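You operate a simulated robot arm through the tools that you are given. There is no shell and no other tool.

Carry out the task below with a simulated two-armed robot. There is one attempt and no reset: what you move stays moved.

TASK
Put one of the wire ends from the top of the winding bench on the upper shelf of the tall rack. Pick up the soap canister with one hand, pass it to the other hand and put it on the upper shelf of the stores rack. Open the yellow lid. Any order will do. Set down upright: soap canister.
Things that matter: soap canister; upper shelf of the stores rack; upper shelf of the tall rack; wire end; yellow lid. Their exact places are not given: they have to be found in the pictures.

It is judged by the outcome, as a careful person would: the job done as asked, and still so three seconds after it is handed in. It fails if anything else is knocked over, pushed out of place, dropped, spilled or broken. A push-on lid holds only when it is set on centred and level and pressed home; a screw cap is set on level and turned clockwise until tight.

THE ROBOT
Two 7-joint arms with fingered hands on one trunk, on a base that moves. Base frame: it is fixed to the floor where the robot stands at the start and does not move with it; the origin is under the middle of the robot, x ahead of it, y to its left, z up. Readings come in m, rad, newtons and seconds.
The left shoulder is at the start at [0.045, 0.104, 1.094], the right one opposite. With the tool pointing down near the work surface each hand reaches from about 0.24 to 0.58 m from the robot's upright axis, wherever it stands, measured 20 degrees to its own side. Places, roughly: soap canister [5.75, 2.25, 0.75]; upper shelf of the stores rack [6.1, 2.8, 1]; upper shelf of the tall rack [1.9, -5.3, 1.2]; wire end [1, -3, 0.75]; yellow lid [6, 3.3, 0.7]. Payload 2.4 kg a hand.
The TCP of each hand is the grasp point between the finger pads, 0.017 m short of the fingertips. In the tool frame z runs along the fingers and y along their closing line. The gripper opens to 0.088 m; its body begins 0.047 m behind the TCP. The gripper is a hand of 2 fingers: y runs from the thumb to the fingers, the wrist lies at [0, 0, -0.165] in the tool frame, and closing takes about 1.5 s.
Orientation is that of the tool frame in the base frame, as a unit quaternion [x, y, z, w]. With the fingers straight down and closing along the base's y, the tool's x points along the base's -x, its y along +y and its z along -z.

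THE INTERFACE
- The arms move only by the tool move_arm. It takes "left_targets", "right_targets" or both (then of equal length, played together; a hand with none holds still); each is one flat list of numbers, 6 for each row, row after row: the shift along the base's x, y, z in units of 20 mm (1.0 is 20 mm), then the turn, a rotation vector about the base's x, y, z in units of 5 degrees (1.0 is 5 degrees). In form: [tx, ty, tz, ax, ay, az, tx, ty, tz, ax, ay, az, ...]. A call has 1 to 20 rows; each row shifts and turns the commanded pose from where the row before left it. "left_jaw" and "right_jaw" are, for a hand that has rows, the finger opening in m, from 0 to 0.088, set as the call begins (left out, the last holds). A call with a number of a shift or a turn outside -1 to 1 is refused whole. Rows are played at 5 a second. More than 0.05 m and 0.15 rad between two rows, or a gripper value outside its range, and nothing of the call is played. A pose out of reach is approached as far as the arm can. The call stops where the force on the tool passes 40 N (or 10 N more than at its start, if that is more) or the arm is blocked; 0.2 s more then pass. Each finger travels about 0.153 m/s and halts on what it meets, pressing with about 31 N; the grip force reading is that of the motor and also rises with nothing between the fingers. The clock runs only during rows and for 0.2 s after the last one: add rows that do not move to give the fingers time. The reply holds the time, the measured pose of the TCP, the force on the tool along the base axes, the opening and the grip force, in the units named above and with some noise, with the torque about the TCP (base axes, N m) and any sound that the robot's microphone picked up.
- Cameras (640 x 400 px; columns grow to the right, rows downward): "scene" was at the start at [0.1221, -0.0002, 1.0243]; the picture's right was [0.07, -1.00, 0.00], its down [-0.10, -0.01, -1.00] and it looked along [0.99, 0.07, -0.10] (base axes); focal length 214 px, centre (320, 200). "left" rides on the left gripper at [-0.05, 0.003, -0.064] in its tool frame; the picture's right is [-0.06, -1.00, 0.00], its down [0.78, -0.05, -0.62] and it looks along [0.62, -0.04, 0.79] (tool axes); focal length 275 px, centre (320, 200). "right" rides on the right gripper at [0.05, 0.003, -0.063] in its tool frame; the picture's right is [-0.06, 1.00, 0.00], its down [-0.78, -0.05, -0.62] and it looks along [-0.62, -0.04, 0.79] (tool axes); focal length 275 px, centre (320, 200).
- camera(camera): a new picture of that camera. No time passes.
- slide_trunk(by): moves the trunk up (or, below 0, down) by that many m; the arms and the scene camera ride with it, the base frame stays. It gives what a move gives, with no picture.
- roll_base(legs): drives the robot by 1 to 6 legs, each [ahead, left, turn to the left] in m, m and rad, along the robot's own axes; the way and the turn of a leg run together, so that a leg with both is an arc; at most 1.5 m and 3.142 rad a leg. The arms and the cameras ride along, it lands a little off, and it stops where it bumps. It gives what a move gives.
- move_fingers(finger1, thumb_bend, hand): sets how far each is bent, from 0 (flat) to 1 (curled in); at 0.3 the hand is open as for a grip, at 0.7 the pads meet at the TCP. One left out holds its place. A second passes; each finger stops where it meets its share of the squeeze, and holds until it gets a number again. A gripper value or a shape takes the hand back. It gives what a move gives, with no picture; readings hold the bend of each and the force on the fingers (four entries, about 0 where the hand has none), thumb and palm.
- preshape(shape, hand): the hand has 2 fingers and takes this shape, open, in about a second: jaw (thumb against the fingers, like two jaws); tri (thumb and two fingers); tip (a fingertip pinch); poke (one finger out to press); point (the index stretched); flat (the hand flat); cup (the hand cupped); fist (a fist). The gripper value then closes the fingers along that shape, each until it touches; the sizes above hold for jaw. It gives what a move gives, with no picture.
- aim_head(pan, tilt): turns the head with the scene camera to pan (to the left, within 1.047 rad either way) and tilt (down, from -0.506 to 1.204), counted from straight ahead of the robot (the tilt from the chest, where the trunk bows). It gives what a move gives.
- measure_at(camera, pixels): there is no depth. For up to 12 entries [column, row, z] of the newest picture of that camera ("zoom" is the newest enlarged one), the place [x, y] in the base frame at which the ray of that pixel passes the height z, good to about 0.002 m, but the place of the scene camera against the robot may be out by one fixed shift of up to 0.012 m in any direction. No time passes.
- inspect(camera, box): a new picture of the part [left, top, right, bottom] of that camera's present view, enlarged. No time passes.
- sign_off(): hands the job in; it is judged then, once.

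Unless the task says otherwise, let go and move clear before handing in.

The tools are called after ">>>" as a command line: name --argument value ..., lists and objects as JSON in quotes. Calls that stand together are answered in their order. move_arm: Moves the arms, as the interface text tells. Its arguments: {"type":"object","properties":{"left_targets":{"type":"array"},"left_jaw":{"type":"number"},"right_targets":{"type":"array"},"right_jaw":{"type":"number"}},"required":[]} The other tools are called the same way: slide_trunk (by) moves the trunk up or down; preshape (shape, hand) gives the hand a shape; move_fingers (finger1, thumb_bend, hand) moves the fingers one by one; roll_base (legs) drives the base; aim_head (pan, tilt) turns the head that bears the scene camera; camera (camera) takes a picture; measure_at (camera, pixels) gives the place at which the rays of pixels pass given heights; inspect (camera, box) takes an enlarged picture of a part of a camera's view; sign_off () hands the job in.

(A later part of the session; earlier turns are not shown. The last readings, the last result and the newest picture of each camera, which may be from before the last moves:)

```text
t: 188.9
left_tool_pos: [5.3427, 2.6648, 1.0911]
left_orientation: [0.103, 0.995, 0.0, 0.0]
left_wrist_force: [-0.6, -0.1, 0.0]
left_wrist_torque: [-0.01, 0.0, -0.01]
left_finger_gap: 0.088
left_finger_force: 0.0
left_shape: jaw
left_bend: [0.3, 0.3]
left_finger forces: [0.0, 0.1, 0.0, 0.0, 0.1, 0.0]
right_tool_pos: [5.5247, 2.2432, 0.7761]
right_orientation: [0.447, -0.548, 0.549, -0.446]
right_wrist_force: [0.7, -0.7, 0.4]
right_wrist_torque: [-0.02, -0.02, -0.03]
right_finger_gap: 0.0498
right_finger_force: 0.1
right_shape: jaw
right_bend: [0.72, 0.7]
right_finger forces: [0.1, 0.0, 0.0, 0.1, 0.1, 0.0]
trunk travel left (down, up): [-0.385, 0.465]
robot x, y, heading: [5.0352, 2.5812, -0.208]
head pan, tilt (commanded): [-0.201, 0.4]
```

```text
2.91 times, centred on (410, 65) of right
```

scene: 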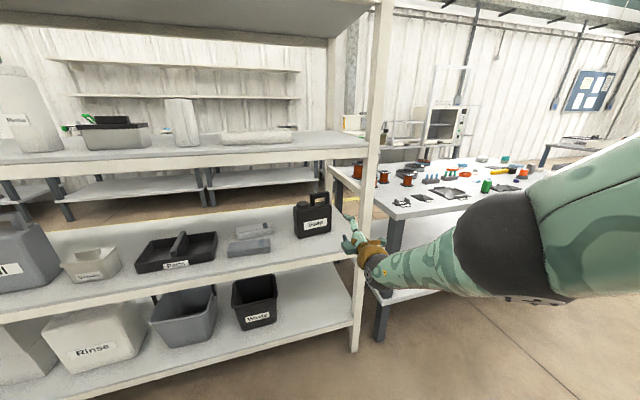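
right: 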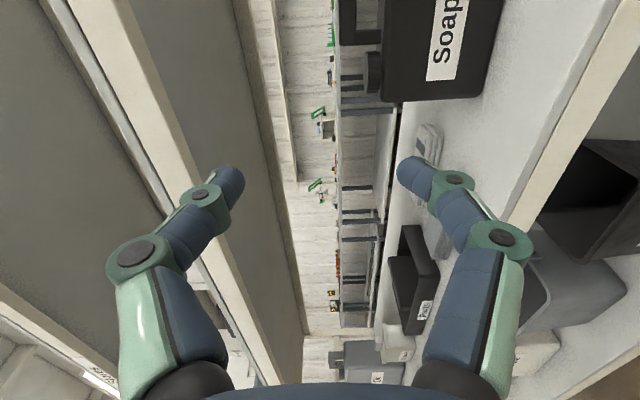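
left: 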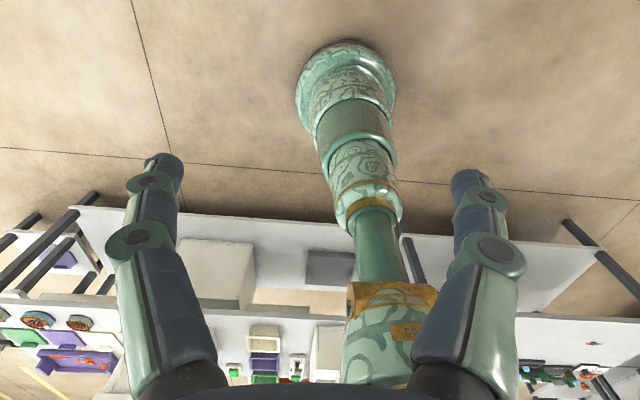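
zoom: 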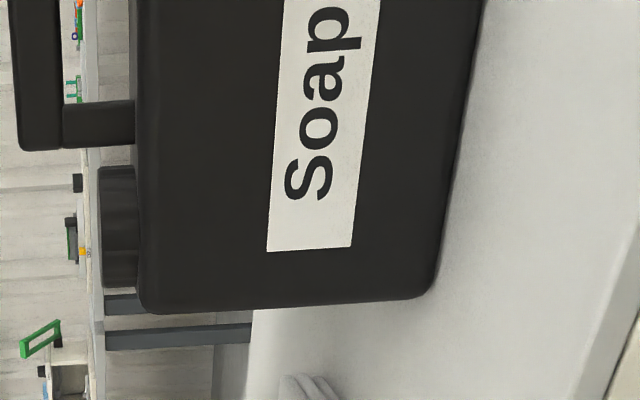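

The close right-wrist view shows handle bar, left post and hole clearly. I measure the canister's bottom corner with the wrist camera to fix the true x, y of the body.

>>> measure_at --camera "zoom" --pixels '[[430, 290, 0.62], [430, 290, 0.615], [430, 290, 0.625], [455, 150, 0.62], [476, 40, 0.62], [146, 300, 0.74]]'

>>> camera --camera "scene"

>>> measure_at --camera "scene" --pixels '[[320, 228, 0.62], [352, 224, 0.62]]'

```text
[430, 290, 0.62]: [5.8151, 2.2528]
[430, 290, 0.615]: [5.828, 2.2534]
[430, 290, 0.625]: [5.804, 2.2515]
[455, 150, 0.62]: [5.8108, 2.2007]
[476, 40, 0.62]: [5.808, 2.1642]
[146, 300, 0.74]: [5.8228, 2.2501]
```

```text
taken
```

scene: 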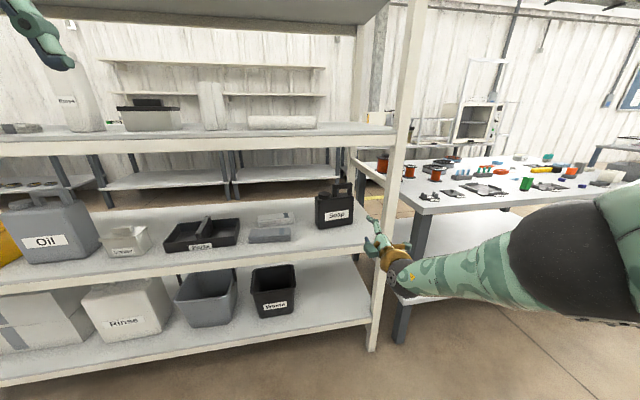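

```text
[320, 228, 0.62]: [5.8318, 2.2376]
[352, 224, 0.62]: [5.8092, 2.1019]
```

Wrist camera gives the body's front-left corner at (5.815,2.253), left handle post y≈2.175–2.19, bar z≈0.775–0.796. I pitch the hand 25° downward (so the lower knuckle clears the body top), set the opening to 0.042, then drive the first 0.22 m.

>>> move_arm --right_targets '[0, 0, 0.1, 0.207, 0.978, 0, 0, 0, 0.1, 0.207, 0.978, 0, 0, 0, 0.1, 0.207, 0.978, 0, 0, 0, 0.1, 0.207, 0.978, 0, 0, 0, 0.1, 0.207, 0.978, 0]' --right_jaw 0.042

>>> roll_base --legs '[[0.2, -0.02, 0]]'

>>> camera --camera "right"

>>> camera --camera "scene"

```text
t: 190.1
left_tool_pos: [5.3413, 2.6648, 1.0917]
left_orientation: [0.102, 0.995, -0.001, 0.0]
left_wrist_force: [-0.4, -0.3, -0.5]
left_wrist_torque: [-0.01, 0.04, 0.03]
left_finger_gap: 0.0878
left_finger_force: 0.2
left_shape: jaw
left_bend: [0.3, 0.3]
left_finger forces: [0.1, 0.0, 0.1, 0.0, 0.1, 0.0]
right_tool_pos: [5.5238, 2.2436, 0.7854]
right_orientation: [-0.532, 0.654, -0.417, 0.34]
right_wrist_force: [-0.1, -0.1, -0.5]
right_wrist_torque: [0.0, 0.01, -0.03]
right_finger_gap: 0.0426
right_finger_force: 0.2
right_shape: jaw
right_bend: [0.73, 0.7]
right_finger forces: [0.1, 0.1, 0.1, 0.0, 0.1, 0.0]
trunk travel left (down, up): [-0.385, 0.465]
robot x, y, heading: [5.0355, 2.5843, -0.205]
head pan, tilt (commanded): [-0.201, 0.4]
```

```text
t: 191.7
left_tool_pos: [5.5362, 2.6043, 1.0911]
left_orientation: [0.103, 0.995, 0.0, 0.0]
left_wrist_force: [-0.6, -0.1, 1.0]
left_wrist_torque: [0.01, -0.01, -0.02]
left_finger_gap: 0.088
left_finger_force: 0.1
left_shape: jaw
left_bend: [0.3, 0.3]
left_finger forces: [0.0, 0.1, 0.0, 0.1, 0.0, 0.0]
right_tool_pos: [5.7172, 2.1824, 0.7853]
right_orientation: [-0.532, 0.654, -0.417, 0.339]
right_wrist_force: [0.5, 0.2, 0.1]
right_wrist_torque: [0.01, 0.02, -0.01]
right_finger_gap: 0.0421
right_finger_force: 0.0
right_shape: jaw
right_bend: [0.73, 0.7]
right_finger forces: [0.1, 0.0, 0.0, 0.1, 0.1, 0.0]
trunk travel left (down, up): [-0.385, 0.465]
robot x, y, heading: [5.2295, 2.5207, -0.203]
head pan, tilt (commanded): [-0.201, 0.4]
```

```text
taken
```

right: 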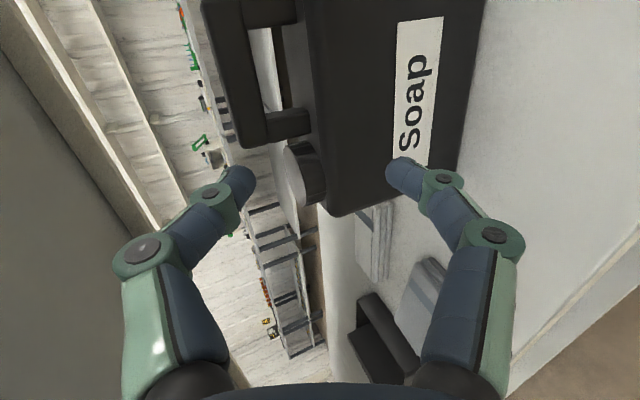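

```text
taken
```

scene: 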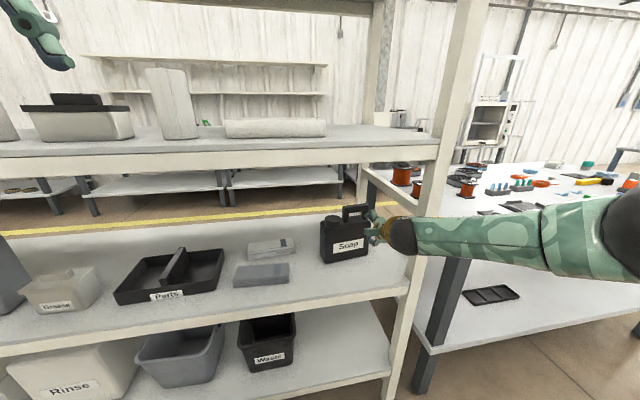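

The hand is 12 cm short of the handle; fingers at (240,175) and (400,170), handle post at (285,108–136). I enlarge the wrist view to check bar and hole heights precisely.

>>> inspect --camera "right" --box '[180, 0, 340, 100]'

>>> inspect --camera "scene" --box '[300, 190, 420, 270]'

```text
4.00 times, centred on (260, 50) of right
```

zoom: 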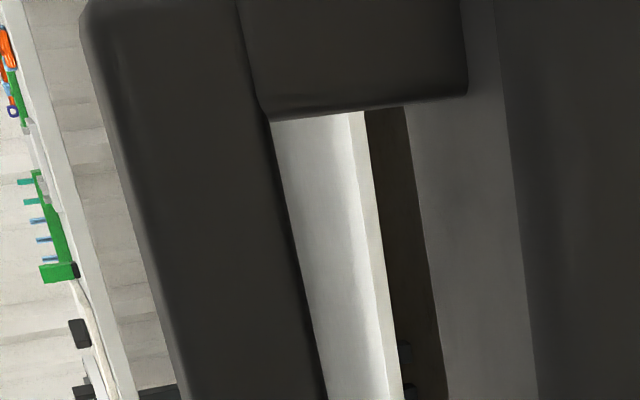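

```text
5.00 times, centred on (360, 230) of scene
```

zoom: 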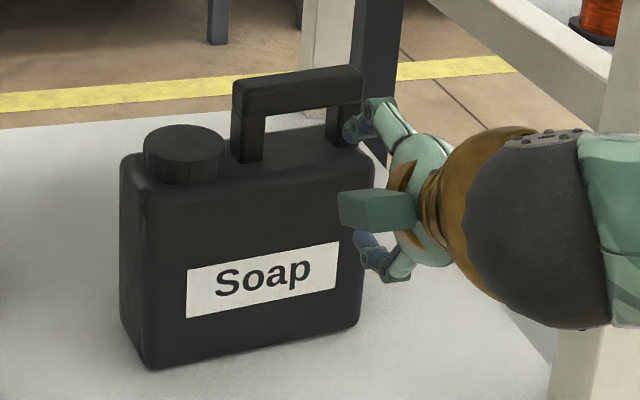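

Computed from the wrist view: bar z 0.773–0.793, hole y 2.128–2.171, body top 0.744. I raise the hand 3 mm and drive ahead 0.09 m, then check again.

>>> move_arm --right_targets '[0, 0, 0.15, 0, 0, 0]'

>>> roll_base --legs '[[0.09, 0, 0]]'

>>> camera --camera "right"

>>> camera --camera "scene"

>>> inspect --camera "scene" --box '[320, 170, 440, 270]'

```text
t: 192.1
left_tool_pos: [5.5366, 2.6042, 1.0919]
left_orientation: [0.102, 0.995, 0.0, -0.001]
left_wrist_force: [1.3, -0.2, 0.6]
left_wrist_torque: [0.0, 0.0, 0.02]
left_finger_gap: 0.088
left_finger_force: 0.0
left_shape: jaw
left_bend: [0.3, 0.3]
left_finger forces: [0.0, 0.0, 0.0, 0.1, 0.1, 0.1]
right_tool_pos: [5.717, 2.1822, 0.7895]
right_orientation: [-0.532, 0.654, -0.417, 0.339]
right_wrist_force: [0.1, -0.3, 0.3]
right_wrist_torque: [0.02, 0.0, -0.02]
right_finger_gap: 0.042
right_finger_force: 0.1
right_shape: jaw
right_bend: [0.73, 0.7]
right_finger forces: [0.0, 0.0, 0.0, 0.1, 0.0, 0.0]
trunk travel left (down, up): [-0.385, 0.465]
robot x, y, heading: [5.2291, 2.5215, -0.207]
head pan, tilt (commanded): [-0.201, 0.4]
```

```text
t: 193.2
left_tool_pos: [5.6235, 2.5865, 1.092]
left_orientation: [0.103, 0.995, 0.0, 0.0]
left_wrist_force: [0.1, 0.2, -0.1]
left_wrist_torque: [-0.01, 0.0, -0.01]
left_finger_gap: 0.088
left_finger_force: 0.0
left_shape: jaw
left_bend: [0.3, 0.3]
left_finger forces: [0.1, 0.0, 0.1, 0.1, 0.0, 0.0]
right_tool_pos: [5.8047, 2.1642, 0.7877]
right_orientation: [-0.532, 0.654, -0.417, 0.34]
right_wrist_force: [-0.3, 0.9, 0.6]
right_wrist_torque: [-0.01, 0.0, 0.02]
right_finger_gap: 0.0422
right_finger_force: 0.0
right_shape: jaw
right_bend: [0.73, 0.7]
right_finger forces: [0.0, 0.0, 0.1, 0.1, 0.0, 0.1]
trunk travel left (down, up): [-0.385, 0.465]
robot x, y, heading: [5.3122, 2.5048, -0.205]
head pan, tilt (commanded): [-0.201, 0.4]
```

```text
taken
```

right: 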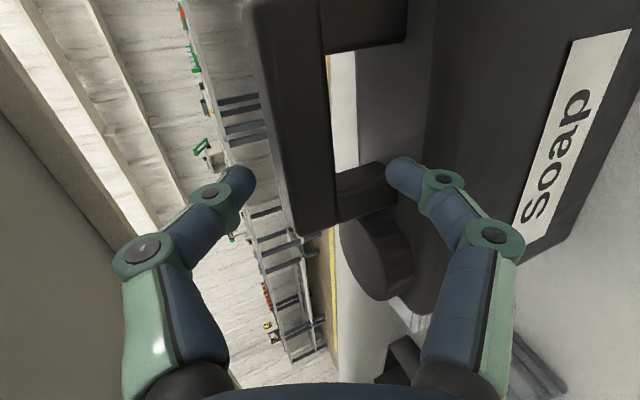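

```text
taken
```

scene: 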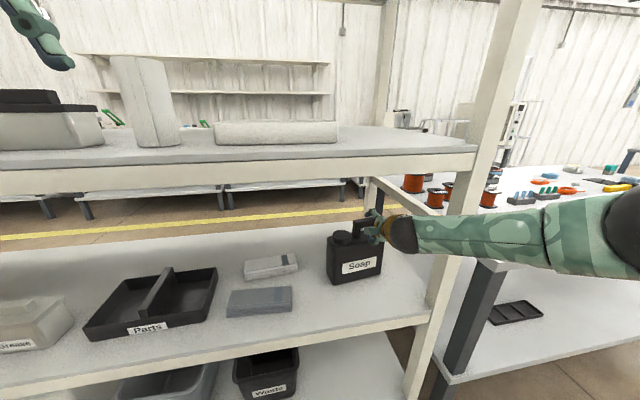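

```text
4.00 times, centred on (380, 220) of scene
```

zoom: 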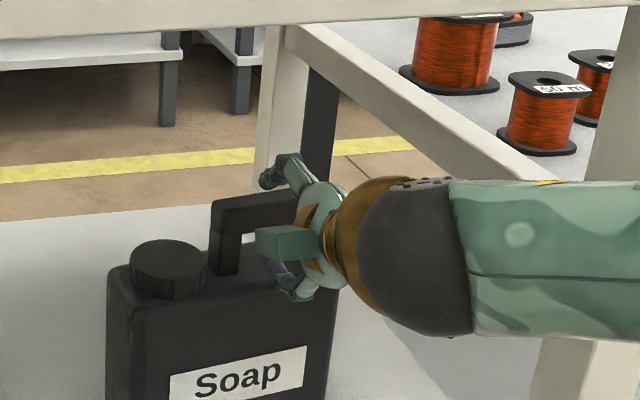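

The hole now computes to y 2.127–2.167; the finger should enter near y≈2.150. I shift the hand 6 mm right, then slide it forward 4 cm with the arm.

>>> move_arm --right_targets '[0, -0.3, 0, 0, 0, 0, 0.516, -0.103, 0, 0, 0, 0, 0.516, -0.103, 0, 0, 0, 0, 0.516, -0.103, 0, 0, 0, 0, 0.516, -0.103, 0, 0, 0, 0]'

>>> camera --camera "right"

>>> inspect --camera "scene" --box '[320, 170, 440, 270]'

```text
t: 194.4
left_tool_pos: [5.6234, 2.5868, 1.0917]
left_orientation: [0.103, 0.995, 0.001, 0.0]
left_wrist_force: [0.7, 0.0, 0.8]
left_wrist_torque: [-0.03, 0.02, 0.0]
left_finger_gap: 0.0879
left_finger_force: 0.1
left_shape: jaw
left_bend: [0.3, 0.3]
left_finger forces: [0.0, 0.0, 0.0, 0.0, 0.0, 0.1]
right_tool_pos: [5.8466, 2.149, 0.7884]
right_orientation: [-0.533, 0.654, -0.416, 0.339]
right_wrist_force: [1.0, 0.1, -0.1]
right_wrist_torque: [0.02, 0.01, 0.02]
right_finger_gap: 0.0422
right_finger_force: 0.2
right_shape: jaw
right_bend: [0.73, 0.7]
right_finger forces: [0.0, 0.0, 0.0, 0.0, 0.0, 0.0]
trunk travel left (down, up): [-0.385, 0.465]
robot x, y, heading: [5.316, 2.5, -0.205]
head pan, tilt (commanded): [-0.201, 0.4]
```

```text
taken
```

right: 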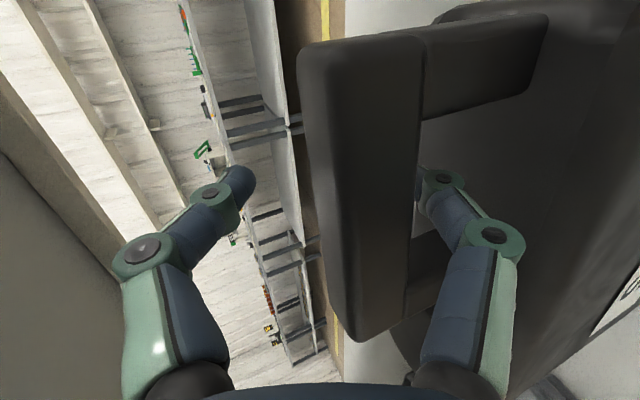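

```text
4.00 times, centred on (380, 220) of scene
```

zoom: 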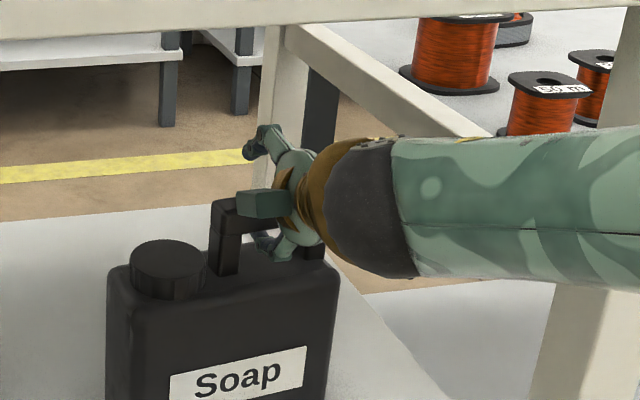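

The lower finger has passed through the hole and the upper one is over the bar, no contact force. The bar sits slightly low in the grip, so I lower 4 mm and close.

>>> move_arm --right_targets '[0, 0, -0.2, 0, 0, 0, 0, 0, 0, 0, 0, 0]'

>>> move_arm --right_targets '[0, 0, 0, 0, 0, 0, 0, 0, 0, 0, 0, 0, 0, 0, 0, 0, 0, 0, 0, 0, 0, 0, 0, 0, 0, 0, 0, 0, 0, 0, 0, 0, 0, 0, 0, 0, 0, 0, 0, 0, 0, 0]' --right_jaw 0.008

>>> camera --camera "right"

>>> inspect --camera "scene" --box '[320, 170, 440, 270]'

```text
t: 195.0
left_tool_pos: [5.6232, 2.5859, 1.0899]
left_orientation: [0.102, 0.995, -0.001, -0.001]
left_wrist_force: [-0.1, 0.0, -0.8]
left_wrist_torque: [0.01, -0.03, 0.01]
left_finger_gap: 0.0881
left_finger_force: 0.2
left_shape: jaw
left_bend: [0.3, 0.3]
left_finger forces: [0.1, 0.0, 0.0, 0.0, 0.0, 0.0]
right_tool_pos: [5.846, 2.1495, 0.7849]
right_orientation: [-0.533, 0.654, -0.417, 0.339]
right_wrist_force: [0.4, 1.1, -0.3]
right_wrist_torque: [-0.04, 0.01, 0.01]
right_finger_gap: 0.0422
right_finger_force: 0.1
right_shape: jaw
right_bend: [0.73, 0.7]
right_finger forces: [0.0, 0.0, 0.1, 0.0, 0.1, 0.1]
trunk travel left (down, up): [-0.385, 0.465]
robot x, y, heading: [5.3153, 2.5016, -0.204]
head pan, tilt (commanded): [-0.201, 0.4]
```

```text
t: 196.6
left_tool_pos: [5.623, 2.5866, 1.091]
left_orientation: [0.103, 0.995, 0.0, 0.0]
left_wrist_force: [-0.5, 0.7, -0.7]
left_wrist_torque: [-0.03, 0.0, 0.03]
left_finger_gap: 0.0876
left_finger_force: 0.1
left_shape: jaw
left_bend: [0.3, 0.3]
left_finger forces: [0.0, 0.1, 0.0, 0.0, 0.0, 0.1]
right_tool_pos: [5.8472, 2.1507, 0.7838]
right_orientation: [-0.532, 0.654, -0.416, 0.339]
right_wrist_force: [0.2, -0.2, 0.3]
right_wrist_torque: [0.0, -0.01, 0.01]
right_finger_gap: 0.008
right_finger_force: 0.1
right_shape: jaw
right_bend: [0.72, 0.7]
right_finger forces: [0.0, 0.1, 0.0, 0.0, 0.0, 0.0]
trunk travel left (down, up): [-0.385, 0.465]
robot x, y, heading: [5.3152, 2.5049, -0.207]
head pan, tilt (commanded): [-0.201, 0.4]
```

```text
taken
```

right: 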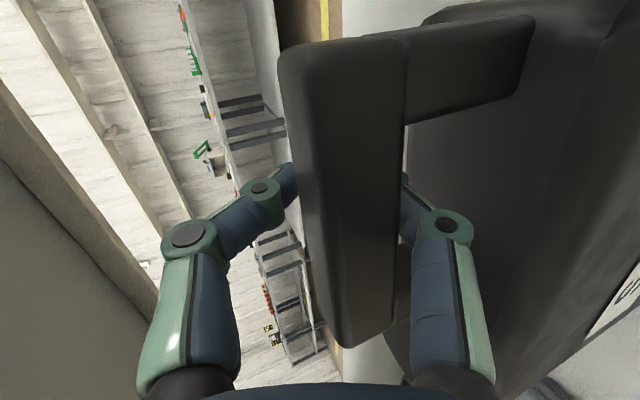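

```text
4.00 times, centred on (380, 220) of scene
```

zoom: 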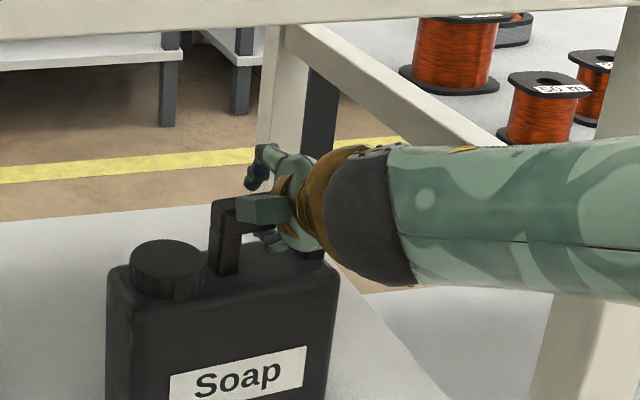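

The fingers closed to 0.008 with no force: the bar lies behind the fingertips, caged but not pinched (tips are what meet). I reopen, draw back 15 mm and shift 8 mm left toward the left post, then close again.

>>> move_arm --right_targets '[0, 0, 0, 0, 0, 0, 0, 0, 0, 0, 0, 0, 0, 0, 0, 0, 0, 0, 0, 0, 0, 0, 0, 0]' --right_jaw 0.042

>>> move_arm --right_targets '[-0.33, 0.25, 0, 0, 0, 0, -0.33, 0.25, 0, 0, 0, 0, 0, 0, 0, 0, 0, 0]'

>>> camera --camera "right"

```text
t: 197.6
left_tool_pos: [5.623, 2.5857, 1.0904]
left_orientation: [0.102, 0.995, 0.0, 0.0]
left_wrist_force: [0.0, 0.2, -0.4]
left_wrist_torque: [0.04, -0.03, 0.0]
left_finger_gap: 0.0878
left_finger_force: 0.1
left_shape: jaw
left_bend: [0.3, 0.3]
left_finger forces: [0.0, 0.1, 0.0, 0.0, 0.0, 0.0]
right_tool_pos: [5.8453, 2.15, 0.784]
right_orientation: [-0.532, 0.654, -0.417, 0.34]
right_wrist_force: [0.4, 0.0, 0.4]
right_wrist_torque: [-0.02, 0.0, -0.01]
right_finger_gap: 0.0413
right_finger_force: 0.1
right_shape: jaw
right_bend: [0.73, 0.7]
right_finger forces: [0.1, 0.0, 0.0, 0.0, 0.1, 0.0]
trunk travel left (down, up): [-0.385, 0.465]
robot x, y, heading: [5.3171, 2.5031, -0.205]
head pan, tilt (commanded): [-0.201, 0.4]
```

```text
t: 198.4
left_tool_pos: [5.6238, 2.5857, 1.0924]
left_orientation: [0.102, 0.995, -0.001, 0.0]
left_wrist_force: [-0.5, 0.8, -0.3]
left_wrist_torque: [-0.02, -0.01, 0.0]
left_finger_gap: 0.088
left_finger_force: 0.0
left_shape: jaw
left_bend: [0.3, 0.3]
left_finger forces: [0.1, 0.1, 0.1, 0.1, 0.1, 0.1]
right_tool_pos: [5.8323, 2.1596, 0.7844]
right_orientation: [-0.533, 0.654, -0.416, 0.339]
right_wrist_force: [0.0, -0.5, 0.3]
right_wrist_torque: [0.0, -0.02, -0.02]
right_finger_gap: 0.0415
right_finger_force: 0.0
right_shape: jaw
right_bend: [0.73, 0.7]
right_finger forces: [0.1, 0.0, 0.1, 0.0, 0.0, 0.0]
trunk travel left (down, up): [-0.385, 0.465]
robot x, y, heading: [5.318, 2.5056, -0.206]
head pan, tilt (commanded): [-0.201, 0.4]
```

```text
taken
```

right: 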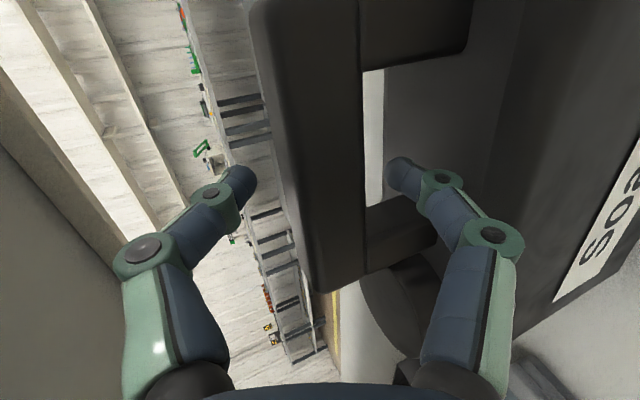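

Now the tips straddle the bar: upper tip above-behind, lower tip under it through the hole beside the left post. I close.

>>> move_arm --right_targets '[0, 0, 0, 0, 0, 0, 0, 0, 0, 0, 0, 0, 0, 0, 0, 0, 0, 0, 0, 0, 0, 0, 0, 0, 0, 0, 0, 0, 0, 0, 0, 0, 0, 0, 0, 0, 0, 0, 0, 0, 0, 0]' --right_jaw 0.006

>>> camera --camera "right"

>>> inspect --camera "scene" --box '[320, 170, 440, 270]'

```text
t: 200.0
left_tool_pos: [5.6238, 2.5863, 1.0906]
left_orientation: [0.103, 0.995, 0.0, 0.001]
left_wrist_force: [0.1, -0.7, -0.4]
left_wrist_torque: [0.01, -0.01, 0.01]
left_finger_gap: 0.088
left_finger_force: 0.1
left_shape: jaw
left_bend: [0.3, 0.3]
left_finger forces: [0.0, 0.0, 0.0, 0.0, 0.0, 0.0]
right_tool_pos: [5.8329, 2.1601, 0.7837]
right_orientation: [-0.532, 0.654, -0.416, 0.34]
right_wrist_force: [0.1, 0.0, -0.9]
right_wrist_torque: [-0.03, 0.0, -0.02]
right_finger_gap: 0.0017
right_finger_force: 31.0
right_shape: jaw
right_bend: [0.71, 0.74]
right_finger forces: [1.0, 0.0, 0.0, 0.0, 0.5, 0.0]
trunk travel left (down, up): [-0.385, 0.465]
robot x, y, heading: [5.3154, 2.5037, -0.208]
head pan, tilt (commanded): [-0.201, 0.4]
```

```text
taken
```

right: 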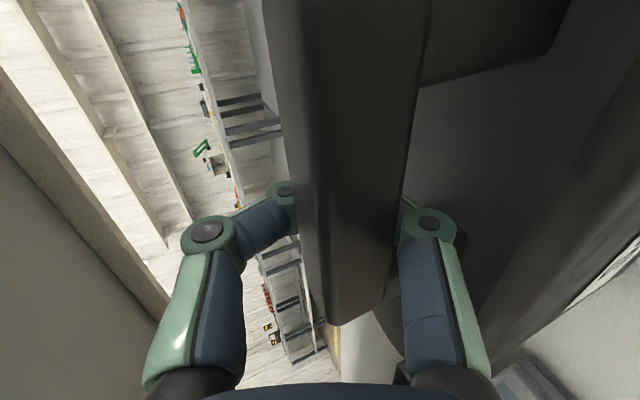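

```text
4.00 times, centred on (380, 220) of scene
```

zoom: 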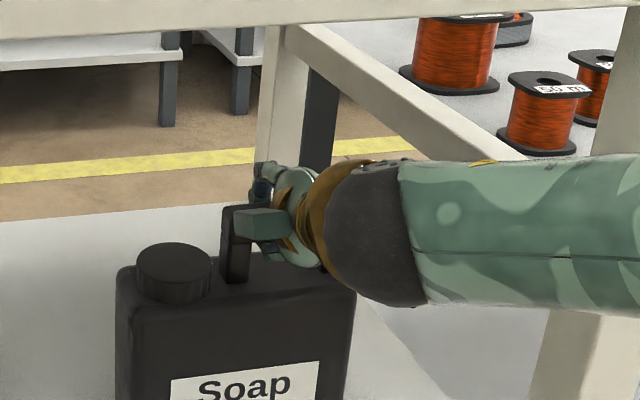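

The fingers met beyond the bar (gap 0.0017): the bar is now fully enclosed in the ring of the two fingers, drawn slightly toward me. That is a secure hook; I lift gently 3 cm and look how it hangs.

>>> move_arm --right_targets '[0, 0, 0.25, 0, 0, 0, 0, 0, 0.25, 0, 0, 0, 0, 0, 0.25, 0, 0, 0, 0, 0, 0.25, 0, 0, 0, 0, 0, 0.25, 0, 0, 0, 0, 0, 0.25, 0, 0, 0]'

>>> camera --camera "scene"

>>> inspect --camera "scene" --box '[310, 180, 430, 290]'

>>> camera --camera "right"

```text
t: 201.4
left_tool_pos: [5.6235, 2.5865, 1.091]
left_orientation: [0.103, 0.995, 0.0, 0.0]
left_wrist_force: [-0.3, -0.5, 1.3]
left_wrist_torque: [-0.01, 0.0, 0.0]
left_finger_gap: 0.0884
left_finger_force: 0.1
left_shape: jaw
left_bend: [0.3, 0.3]
left_finger forces: [0.0, 0.1, 0.0, 0.0, 0.0, 0.1]
right_tool_pos: [5.8334, 2.1595, 0.8149]
right_orientation: [-0.533, 0.654, -0.416, 0.339]
right_wrist_force: [-0.6, -0.3, -1.4]
right_wrist_torque: [0.02, -0.03, -0.01]
right_finger_gap: 0.0012
right_finger_force: 31.0
right_shape: jaw
right_bend: [0.71, 0.74]
right_finger forces: [1.2, 0.1, 0.1, 0.0, 0.4, 0.0]
trunk travel left (down, up): [-0.385, 0.465]
robot x, y, heading: [5.3168, 2.5007, -0.203]
head pan, tilt (commanded): [-0.201, 0.4]
```

```text
taken
```

scene: 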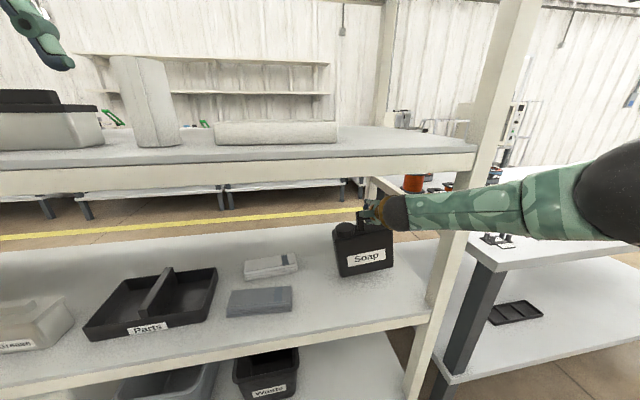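

```text
3.64 times, centred on (370, 235) of scene
```

zoom: 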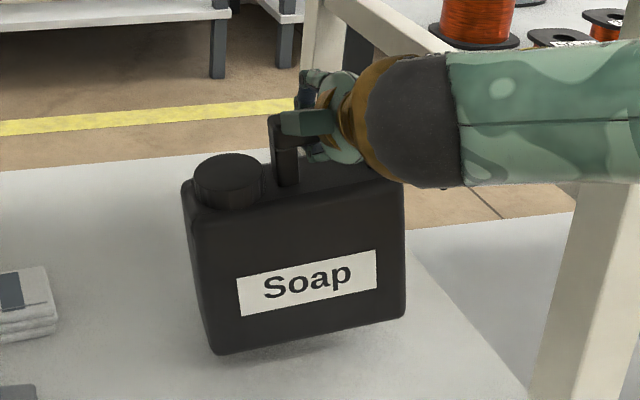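

```text
taken
```

right: 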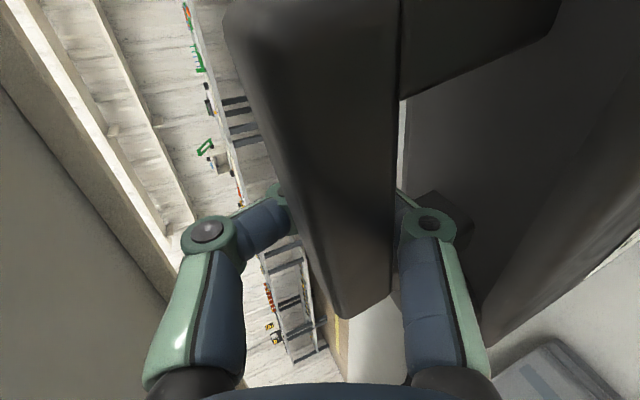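

The canister hangs on the hook, tilted a little (left side down). I lift 1 cm more and back out slowly.

>>> move_arm --right_targets '[0, 0, 0.25, 0, 0, 0, 0, 0, 0.25, 0, 0, 0, 0, 0, 0, 0, 0, 0]'

>>> inspect --camera "scene" --box '[310, 180, 430, 290]'

```text
t: 202.2
left_tool_pos: [5.6235, 2.5863, 1.0913]
left_orientation: [0.103, 0.995, 0.0, 0.0]
left_wrist_force: [1.0, 0.1, 0.4]
left_wrist_torque: [0.0, 0.0, -0.01]
left_finger_gap: 0.0879
left_finger_force: 0.0
left_shape: jaw
left_bend: [0.3, 0.3]
left_finger forces: [0.0, 0.0, 0.0, 0.0, 0.1, 0.0]
right_tool_pos: [5.8315, 2.1595, 0.8245]
right_orientation: [-0.533, 0.654, -0.417, 0.339]
right_wrist_force: [0.3, -0.2, -0.7]
right_wrist_torque: [-0.04, -0.03, -0.05]
right_finger_gap: 0.0017
right_finger_force: 30.8
right_shape: jaw
right_bend: [0.71, 0.74]
right_finger forces: [1.1, 0.0, 0.0, 0.0, 0.4, 0.0]
trunk travel left (down, up): [-0.385, 0.465]
robot x, y, heading: [5.3143, 2.5038, -0.203]
head pan, tilt (commanded): [-0.201, 0.4]
```

```text
3.64 times, centred on (370, 235) of scene
```

zoom: 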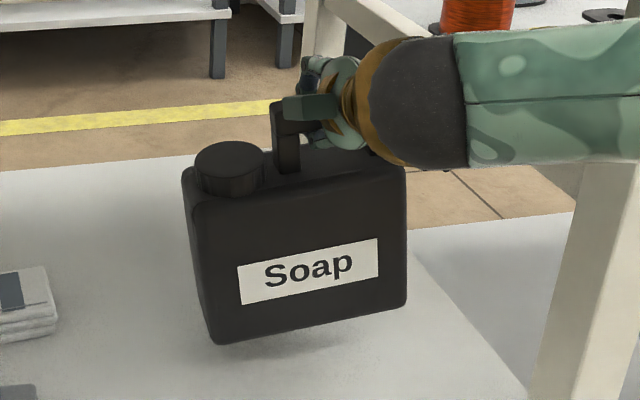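

It is clear of the shelf (shadow gap below) and light. I back the robot out 0.4 m in two slow legs.

>>> roll_base --legs '[[-0.2, 0, 0], [-0.25, 0, 0]]'

>>> camera --camera "scene"

>>> camera --camera "right"

>>> camera --camera "left"

```text
t: 205.2
left_tool_pos: [5.1813, 2.6778, 1.0907]
left_orientation: [0.101, 0.995, 0.0, 0.0]
left_wrist_force: [-1.0, 0.6, -0.5]
left_wrist_torque: [0.01, 0.04, -0.02]
left_finger_gap: 0.088
left_finger_force: 0.1
left_shape: jaw
left_bend: [0.3, 0.3]
left_finger forces: [0.1, 0.0, 0.0, 0.0, 0.0, 0.0]
right_tool_pos: [5.3919, 2.2512, 0.8252]
right_orientation: [-0.533, 0.654, -0.417, 0.338]
right_wrist_force: [-0.2, 0.4, -1.2]
right_wrist_torque: [0.01, 0.02, 0.0]
right_finger_gap: 0.0018
right_finger_force: 30.9
right_shape: jaw
right_bend: [0.71, 0.74]
right_finger forces: [1.0, 0.1, 0.0, 0.0, 0.4, 0.0]
trunk travel left (down, up): [-0.385, 0.465]
robot x, y, heading: [4.8767, 2.5934, -0.211]
head pan, tilt (commanded): [-0.201, 0.4]
```

```text
taken
```

scene: 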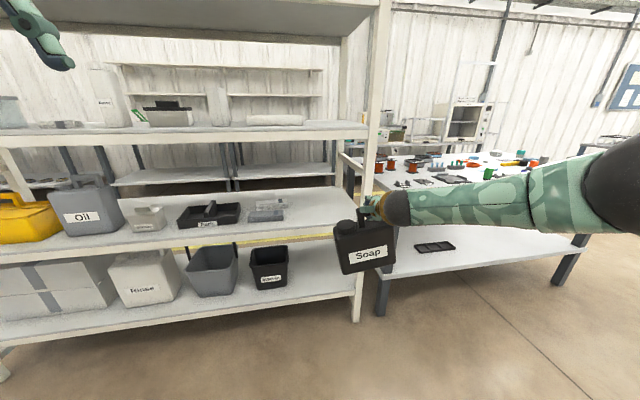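

```text
taken
```

right: 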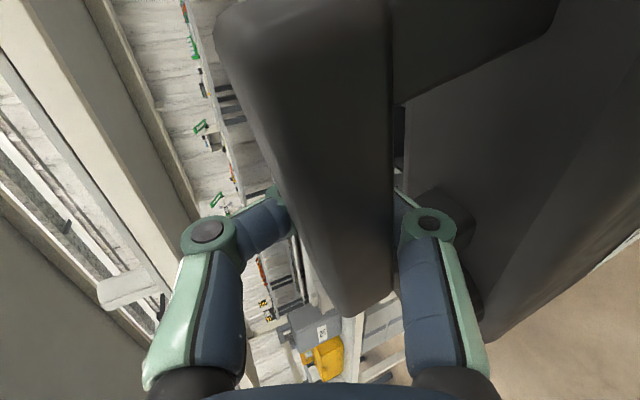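

```text
taken
```

left: 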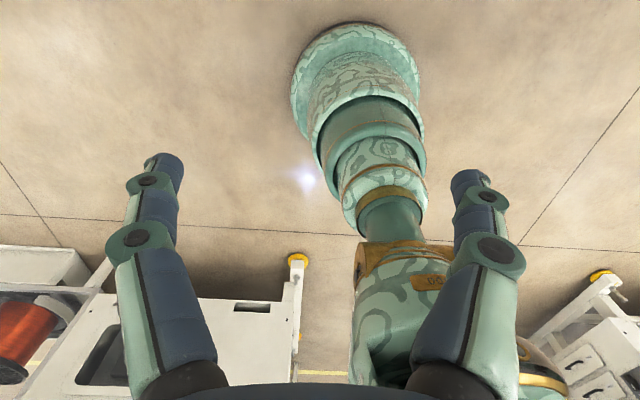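

The canister is out, hanging steadily (~1 N). I bring it in front of the chest: right hand to about fwd 0.45, right 0.10, z≈0.95.

>>> move_arm --right_targets '[-0.48, 0.75, 0.625, 0, 0, 0, -0.48, 0.75, 0.625, 0, 0, 0, -0.48, 0.75, 0.625, 0, 0, 0, -0.48, 0.75, 0.625, 0, 0, 0, -0.48, 0.75, 0.625, 0, 0, 0, -0.48, 0.75, 0.625, 0, 0, 0, -0.48, 0.75, 0.625, 0, 0, 0, -0.48, 0.75, 0.625, 0, 0, 0, -0.48, 0.75, 0.625, 0, 0, 0, -0.48, 0.75, 0.625, 0, 0, 0]'

>>> aim_head --pan 0.0 --tilt 0.55

>>> camera --camera "scene"

```text
t: 207.4
left_tool_pos: [5.183, 2.6786, 1.0907]
left_orientation: [0.101, 0.995, 0.0, 0.0]
left_wrist_force: [-0.1, 0.1, 0.8]
left_wrist_torque: [-0.02, -0.01, 0.0]
left_finger_gap: 0.088
left_finger_force: 0.0
left_shape: jaw
left_bend: [0.3, 0.3]
left_finger forces: [0.0, 0.0, 0.0, 0.1, 0.0, 0.0]
right_tool_pos: [5.2953, 2.4019, 0.9509]
right_orientation: [-0.533, 0.654, -0.416, 0.339]
right_wrist_force: [-0.3, 0.4, -1.4]
right_wrist_torque: [0.01, 0.03, 0.02]
right_finger_gap: 0.002
right_finger_force: 31.2
right_shape: jaw
right_bend: [0.71, 0.74]
right_finger forces: [1.1, 0.0, 0.0, 0.1, 0.4, 0.1]
trunk travel left (down, up): [-0.385, 0.465]
robot x, y, heading: [4.8723, 2.5915, -0.203]
head pan, tilt (commanded): [-0.201, 0.4]
```

```text
t: 208.1
left_tool_pos: [5.1824, 2.678, 1.0907]
left_orientation: [0.101, 0.995, 0.0, 0.0]
left_wrist_force: [-0.1, 0.0, 0.1]
left_wrist_torque: [0.01, -0.03, 0.04]
left_finger_gap: 0.0879
left_finger_force: 0.1
left_shape: jaw
left_bend: [0.3, 0.3]
left_finger forces: [0.0, 0.0, 0.0, 0.0, 0.1, 0.0]
right_tool_pos: [5.2956, 2.4019, 0.95]
right_orientation: [-0.533, 0.654, -0.417, 0.339]
right_wrist_force: [-0.1, -0.4, -0.1]
right_wrist_torque: [-0.03, 0.0, 0.01]
right_finger_gap: 0.0017
right_finger_force: 30.8
right_shape: jaw
right_bend: [0.71, 0.74]
right_finger forces: [1.1, 0.1, 0.1, 0.1, 0.3, 0.0]
trunk travel left (down, up): [-0.385, 0.465]
robot x, y, heading: [4.8737, 2.596, -0.206]
head pan, tilt (commanded): [0.0, 0.55]
```

```text
taken
```

scene: 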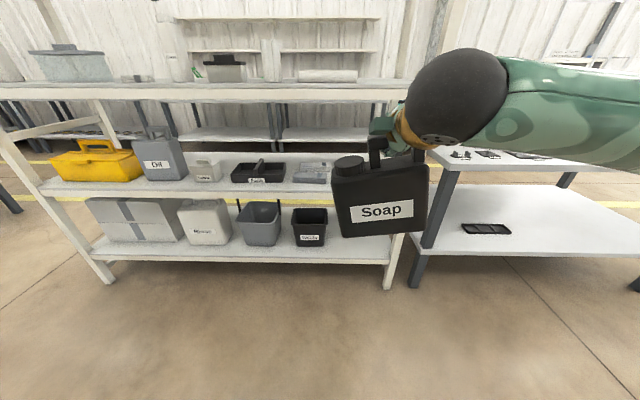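

The canister hangs in front of me at (380,200), tilted about 8° with its left side down. I enlarge to judge its yaw and tilt.

>>> inspect --camera "scene" --box '[310, 110, 450, 250]'

>>> camera --camera "right"

```text
2.86 times, centred on (380, 180) of scene
```

zoom: 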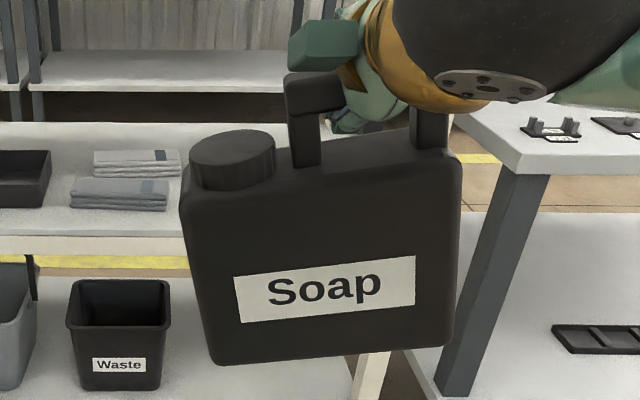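

```text
taken
```

right: 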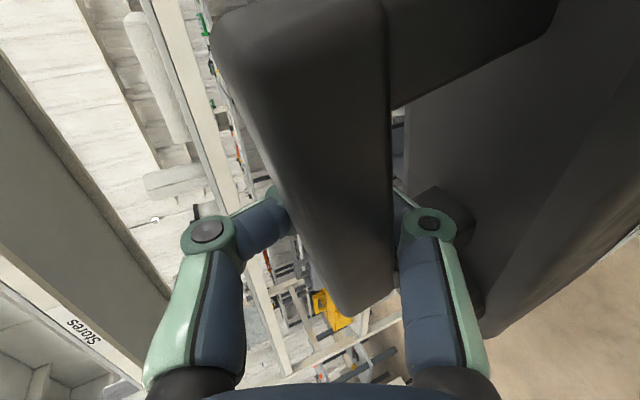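

The canister's right side looks nearer (yawed ≈13°) and it is rolled ≈7°. I bring it 8 cm closer and turn the right hand 13° to the left so its face is square to me.

>>> move_arm --right_targets '[-0.65, 0.137, 0, 0, 0, 0.435, -0.65, 0.137, 0, 0, 0, 0.435, -0.65, 0.137, 0, 0, 0, 0.435, -0.65, 0.137, 0, 0, 0, 0.435, -0.65, 0.137, 0, 0, 0, 0.435, -0.65, 0.137, 0, 0, 0, 0.435]'

>>> camera --camera "scene"

>>> inspect --camera "scene" --box '[310, 110, 450, 280]'

>>> camera --camera "left"

```text
t: 209.5
left_tool_pos: [5.1817, 2.6777, 1.091]
left_orientation: [0.101, 0.995, -0.001, 0.0]
left_wrist_force: [-0.4, -0.8, 0.6]
left_wrist_torque: [-0.01, 0.01, 0.0]
left_finger_gap: 0.0881
left_finger_force: 0.0
left_shape: jaw
left_bend: [0.3, 0.3]
left_finger forces: [0.1, 0.0, 0.0, 0.0, 0.0, 0.1]
right_tool_pos: [5.2178, 2.4184, 0.9505]
right_orientation: [0.604, -0.589, 0.375, -0.385]
right_wrist_force: [0.2, 0.2, -1.0]
right_wrist_torque: [0.03, -0.03, 0.01]
right_finger_gap: 0.0019
right_finger_force: 30.8
right_shape: jaw
right_bend: [0.71, 0.74]
right_finger forces: [1.2, 0.0, 0.0, 0.0, 0.4, 0.0]
trunk travel left (down, up): [-0.385, 0.465]
robot x, y, heading: [4.8718, 2.5951, -0.203]
head pan, tilt (commanded): [0.0, 0.55]
```

```text
taken
```

scene: 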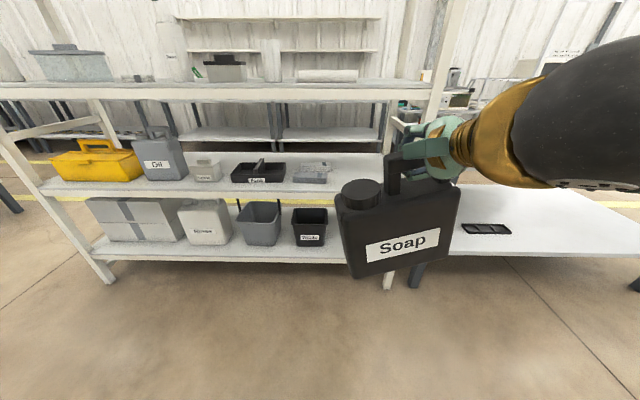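

```text
2.35 times, centred on (380, 195) of scene
```

zoom: 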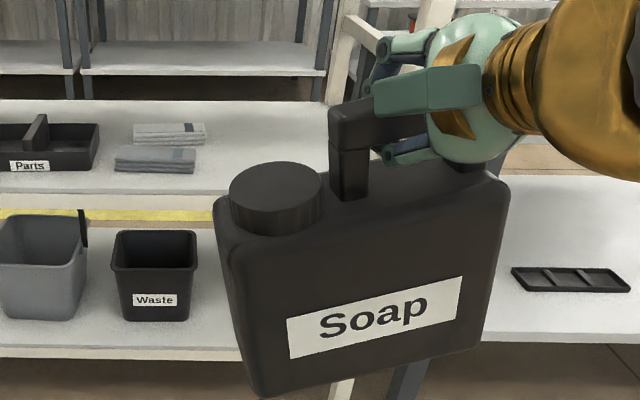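

```text
taken
```

left: 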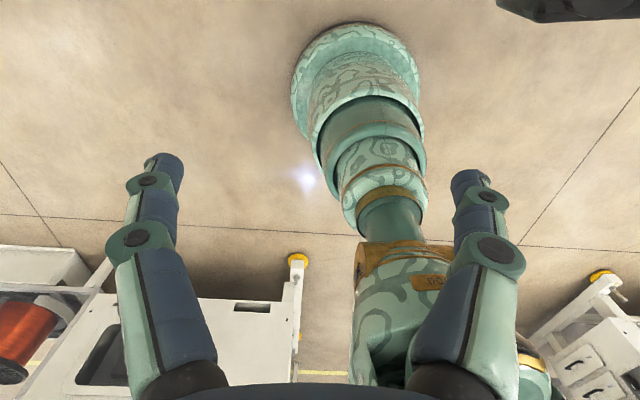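

Now the left side looks nearer; I enlarge more to read the corners precisely.

>>> inspect --camera "scene" --box '[325, 160, 475, 285]'

```text
3.20 times, centred on (400, 222) of scene
```

zoom: 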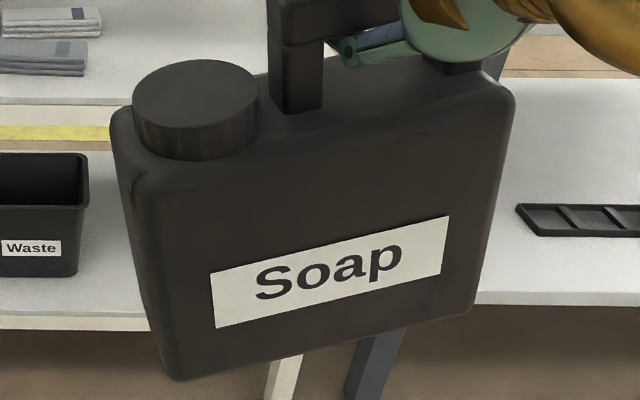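

Roll is about 15° (left side low), yaw near square. I now prepare the left hand: turn it -90° about the vertical first, to the left of the canister.

>>> move_arm --left_targets '[0.207, 0.0425, -0.139, 0, 0, -1, 0.207, 0.0425, -0.139, 0, 0, -1, 0.207, 0.0425, -0.139, 0, 0, -1, 0.207, 0.0425, -0.139, 0, 0, -1, 0.207, 0.0425, -0.139, 0, 0, -1, 0.207, 0.0425, -0.139, 0, 0, -1, 0.207, 0.0425, -0.139, 0, 0, -1, 0.207, 0.0425, -0.139, 0, 0, -1, 0.207, 0.0425, -0.139, 0, 0, -1, 0.207, 0.0425, -0.139, 0, 0, -1, 0.207, 0.0425, -0.139, 0, 0, -1, 0.207, 0.0425, -0.139, 0, 0, -1, 0.207, 0.0425, -0.139, 0, 0, -1, 0.207, 0.0425, -0.139, 0, 0, -1, 0.207, 0.0425, -0.139, 0, 0, -1, 0.207, 0.0425, -0.139, 0, 0, -1, 0.207, 0.0425, -0.139, 0, 0, -1, 0.207, 0.0425, -0.139, 0, 0, -1]' --left_jaw 0.085

>>> camera --camera "scene"

>>> camera --camera "left"

```text
t: 213.3
left_tool_pos: [5.2567, 2.6945, 1.0398]
left_orientation: [0.776, 0.63, -0.001, 0.0]
left_wrist_force: [0.6, -0.4, -0.5]
left_wrist_torque: [-0.02, 0.02, 0.0]
left_finger_gap: 0.085
left_finger_force: 0.0
left_shape: jaw
left_bend: [0.37, 0.34]
left_finger forces: [0.0, 0.1, 0.1, 0.0, 0.0, 0.1]
right_tool_pos: [5.2189, 2.4178, 0.9494]
right_orientation: [0.604, -0.588, 0.375, -0.386]
right_wrist_force: [0.3, 0.0, -0.5]
right_wrist_torque: [-0.02, -0.06, 0.01]
right_finger_gap: 0.0017
right_finger_force: 31.5
right_shape: jaw
right_bend: [0.71, 0.74]
right_finger forces: [1.1, 0.0, 0.1, 0.0, 0.3, 0.1]
trunk travel left (down, up): [-0.385, 0.465]
robot x, y, heading: [4.8748, 2.5916, -0.204]
head pan, tilt (commanded): [0.0, 0.55]
```

```text
taken
```

scene: 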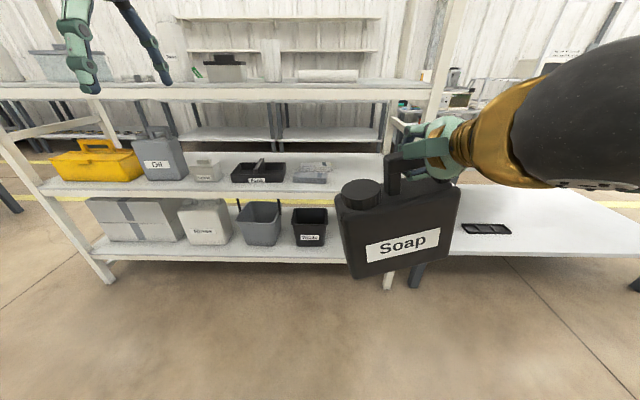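

```text
taken
```

left: 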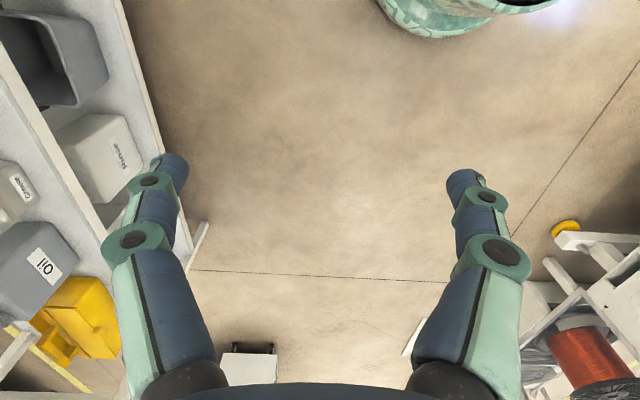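

The first turn worked. Now I roll the hand so that its fingers point to the right (25° down), lowering it to z≈0.90, still 17 cm clear of the canister.

>>> move_arm --left_targets '[0, 0, -0.54, -0.9795, 0.2016, 0, 0, 0, -0.54, -0.9795, 0.2016, 0, 0, 0, -0.54, -0.9795, 0.2016, 0, 0, 0, -0.54, -0.9795, 0.2016, 0, 0, 0, -0.54, -0.9795, 0.2016, 0, 0, 0, -0.54, -0.9795, 0.2016, 0, 0, 0, -0.54, -0.9795, 0.2016, 0, 0, 0, -0.54, -0.9795, 0.2016, 0, 0, 0, -0.54, -0.9795, 0.2016, 0, 0, 0, -0.54, -0.9795, 0.2016, 0, 0, 0, -0.54, -0.9795, 0.2016, 0, 0, 0, -0.54, -0.9795, 0.2016, 0, 0, 0, -0.54, -0.9795, 0.2016, 0]'

>>> camera --camera "scene"

>>> camera --camera "left"

```text
t: 216.1
left_tool_pos: [5.2562, 2.6948, 0.8996]
left_orientation: [0.653, 0.533, -0.417, 0.34]
left_wrist_force: [0.2, 0.0, 0.9]
left_wrist_torque: [0.0, 0.0, -0.01]
left_finger_gap: 0.085
left_finger_force: 0.1
left_shape: jaw
left_bend: [0.37, 0.34]
left_finger forces: [0.1, 0.1, 0.0, 0.0, 0.0, 0.0]
right_tool_pos: [5.2179, 2.4179, 0.9501]
right_orientation: [0.604, -0.589, 0.374, -0.386]
right_wrist_force: [-0.3, -0.1, -1.0]
right_wrist_torque: [-0.02, 0.0, 0.02]
right_finger_gap: 0.0016
right_finger_force: 30.6
right_shape: jaw
right_bend: [0.71, 0.74]
right_finger forces: [1.1, 0.0, 0.1, 0.0, 0.4, 0.1]
trunk travel left (down, up): [-0.385, 0.465]
robot x, y, heading: [4.8744, 2.5933, -0.198]
head pan, tilt (commanded): [0.0, 0.55]
```

```text
taken
```

scene: 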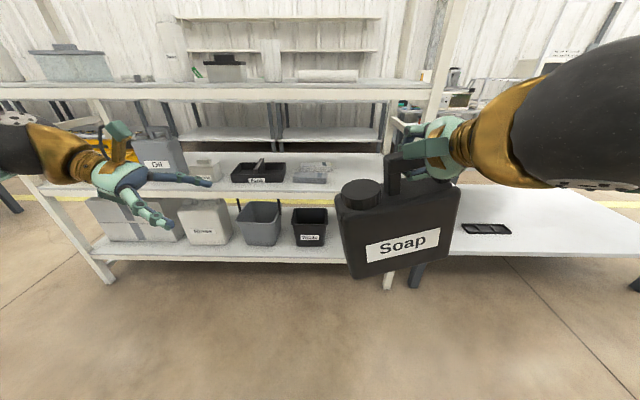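

```text
taken
```

left: 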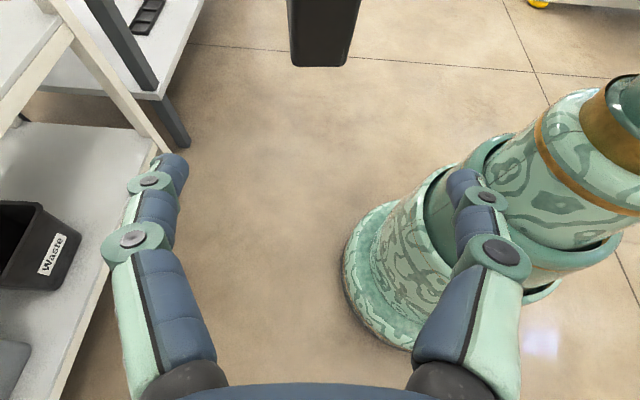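

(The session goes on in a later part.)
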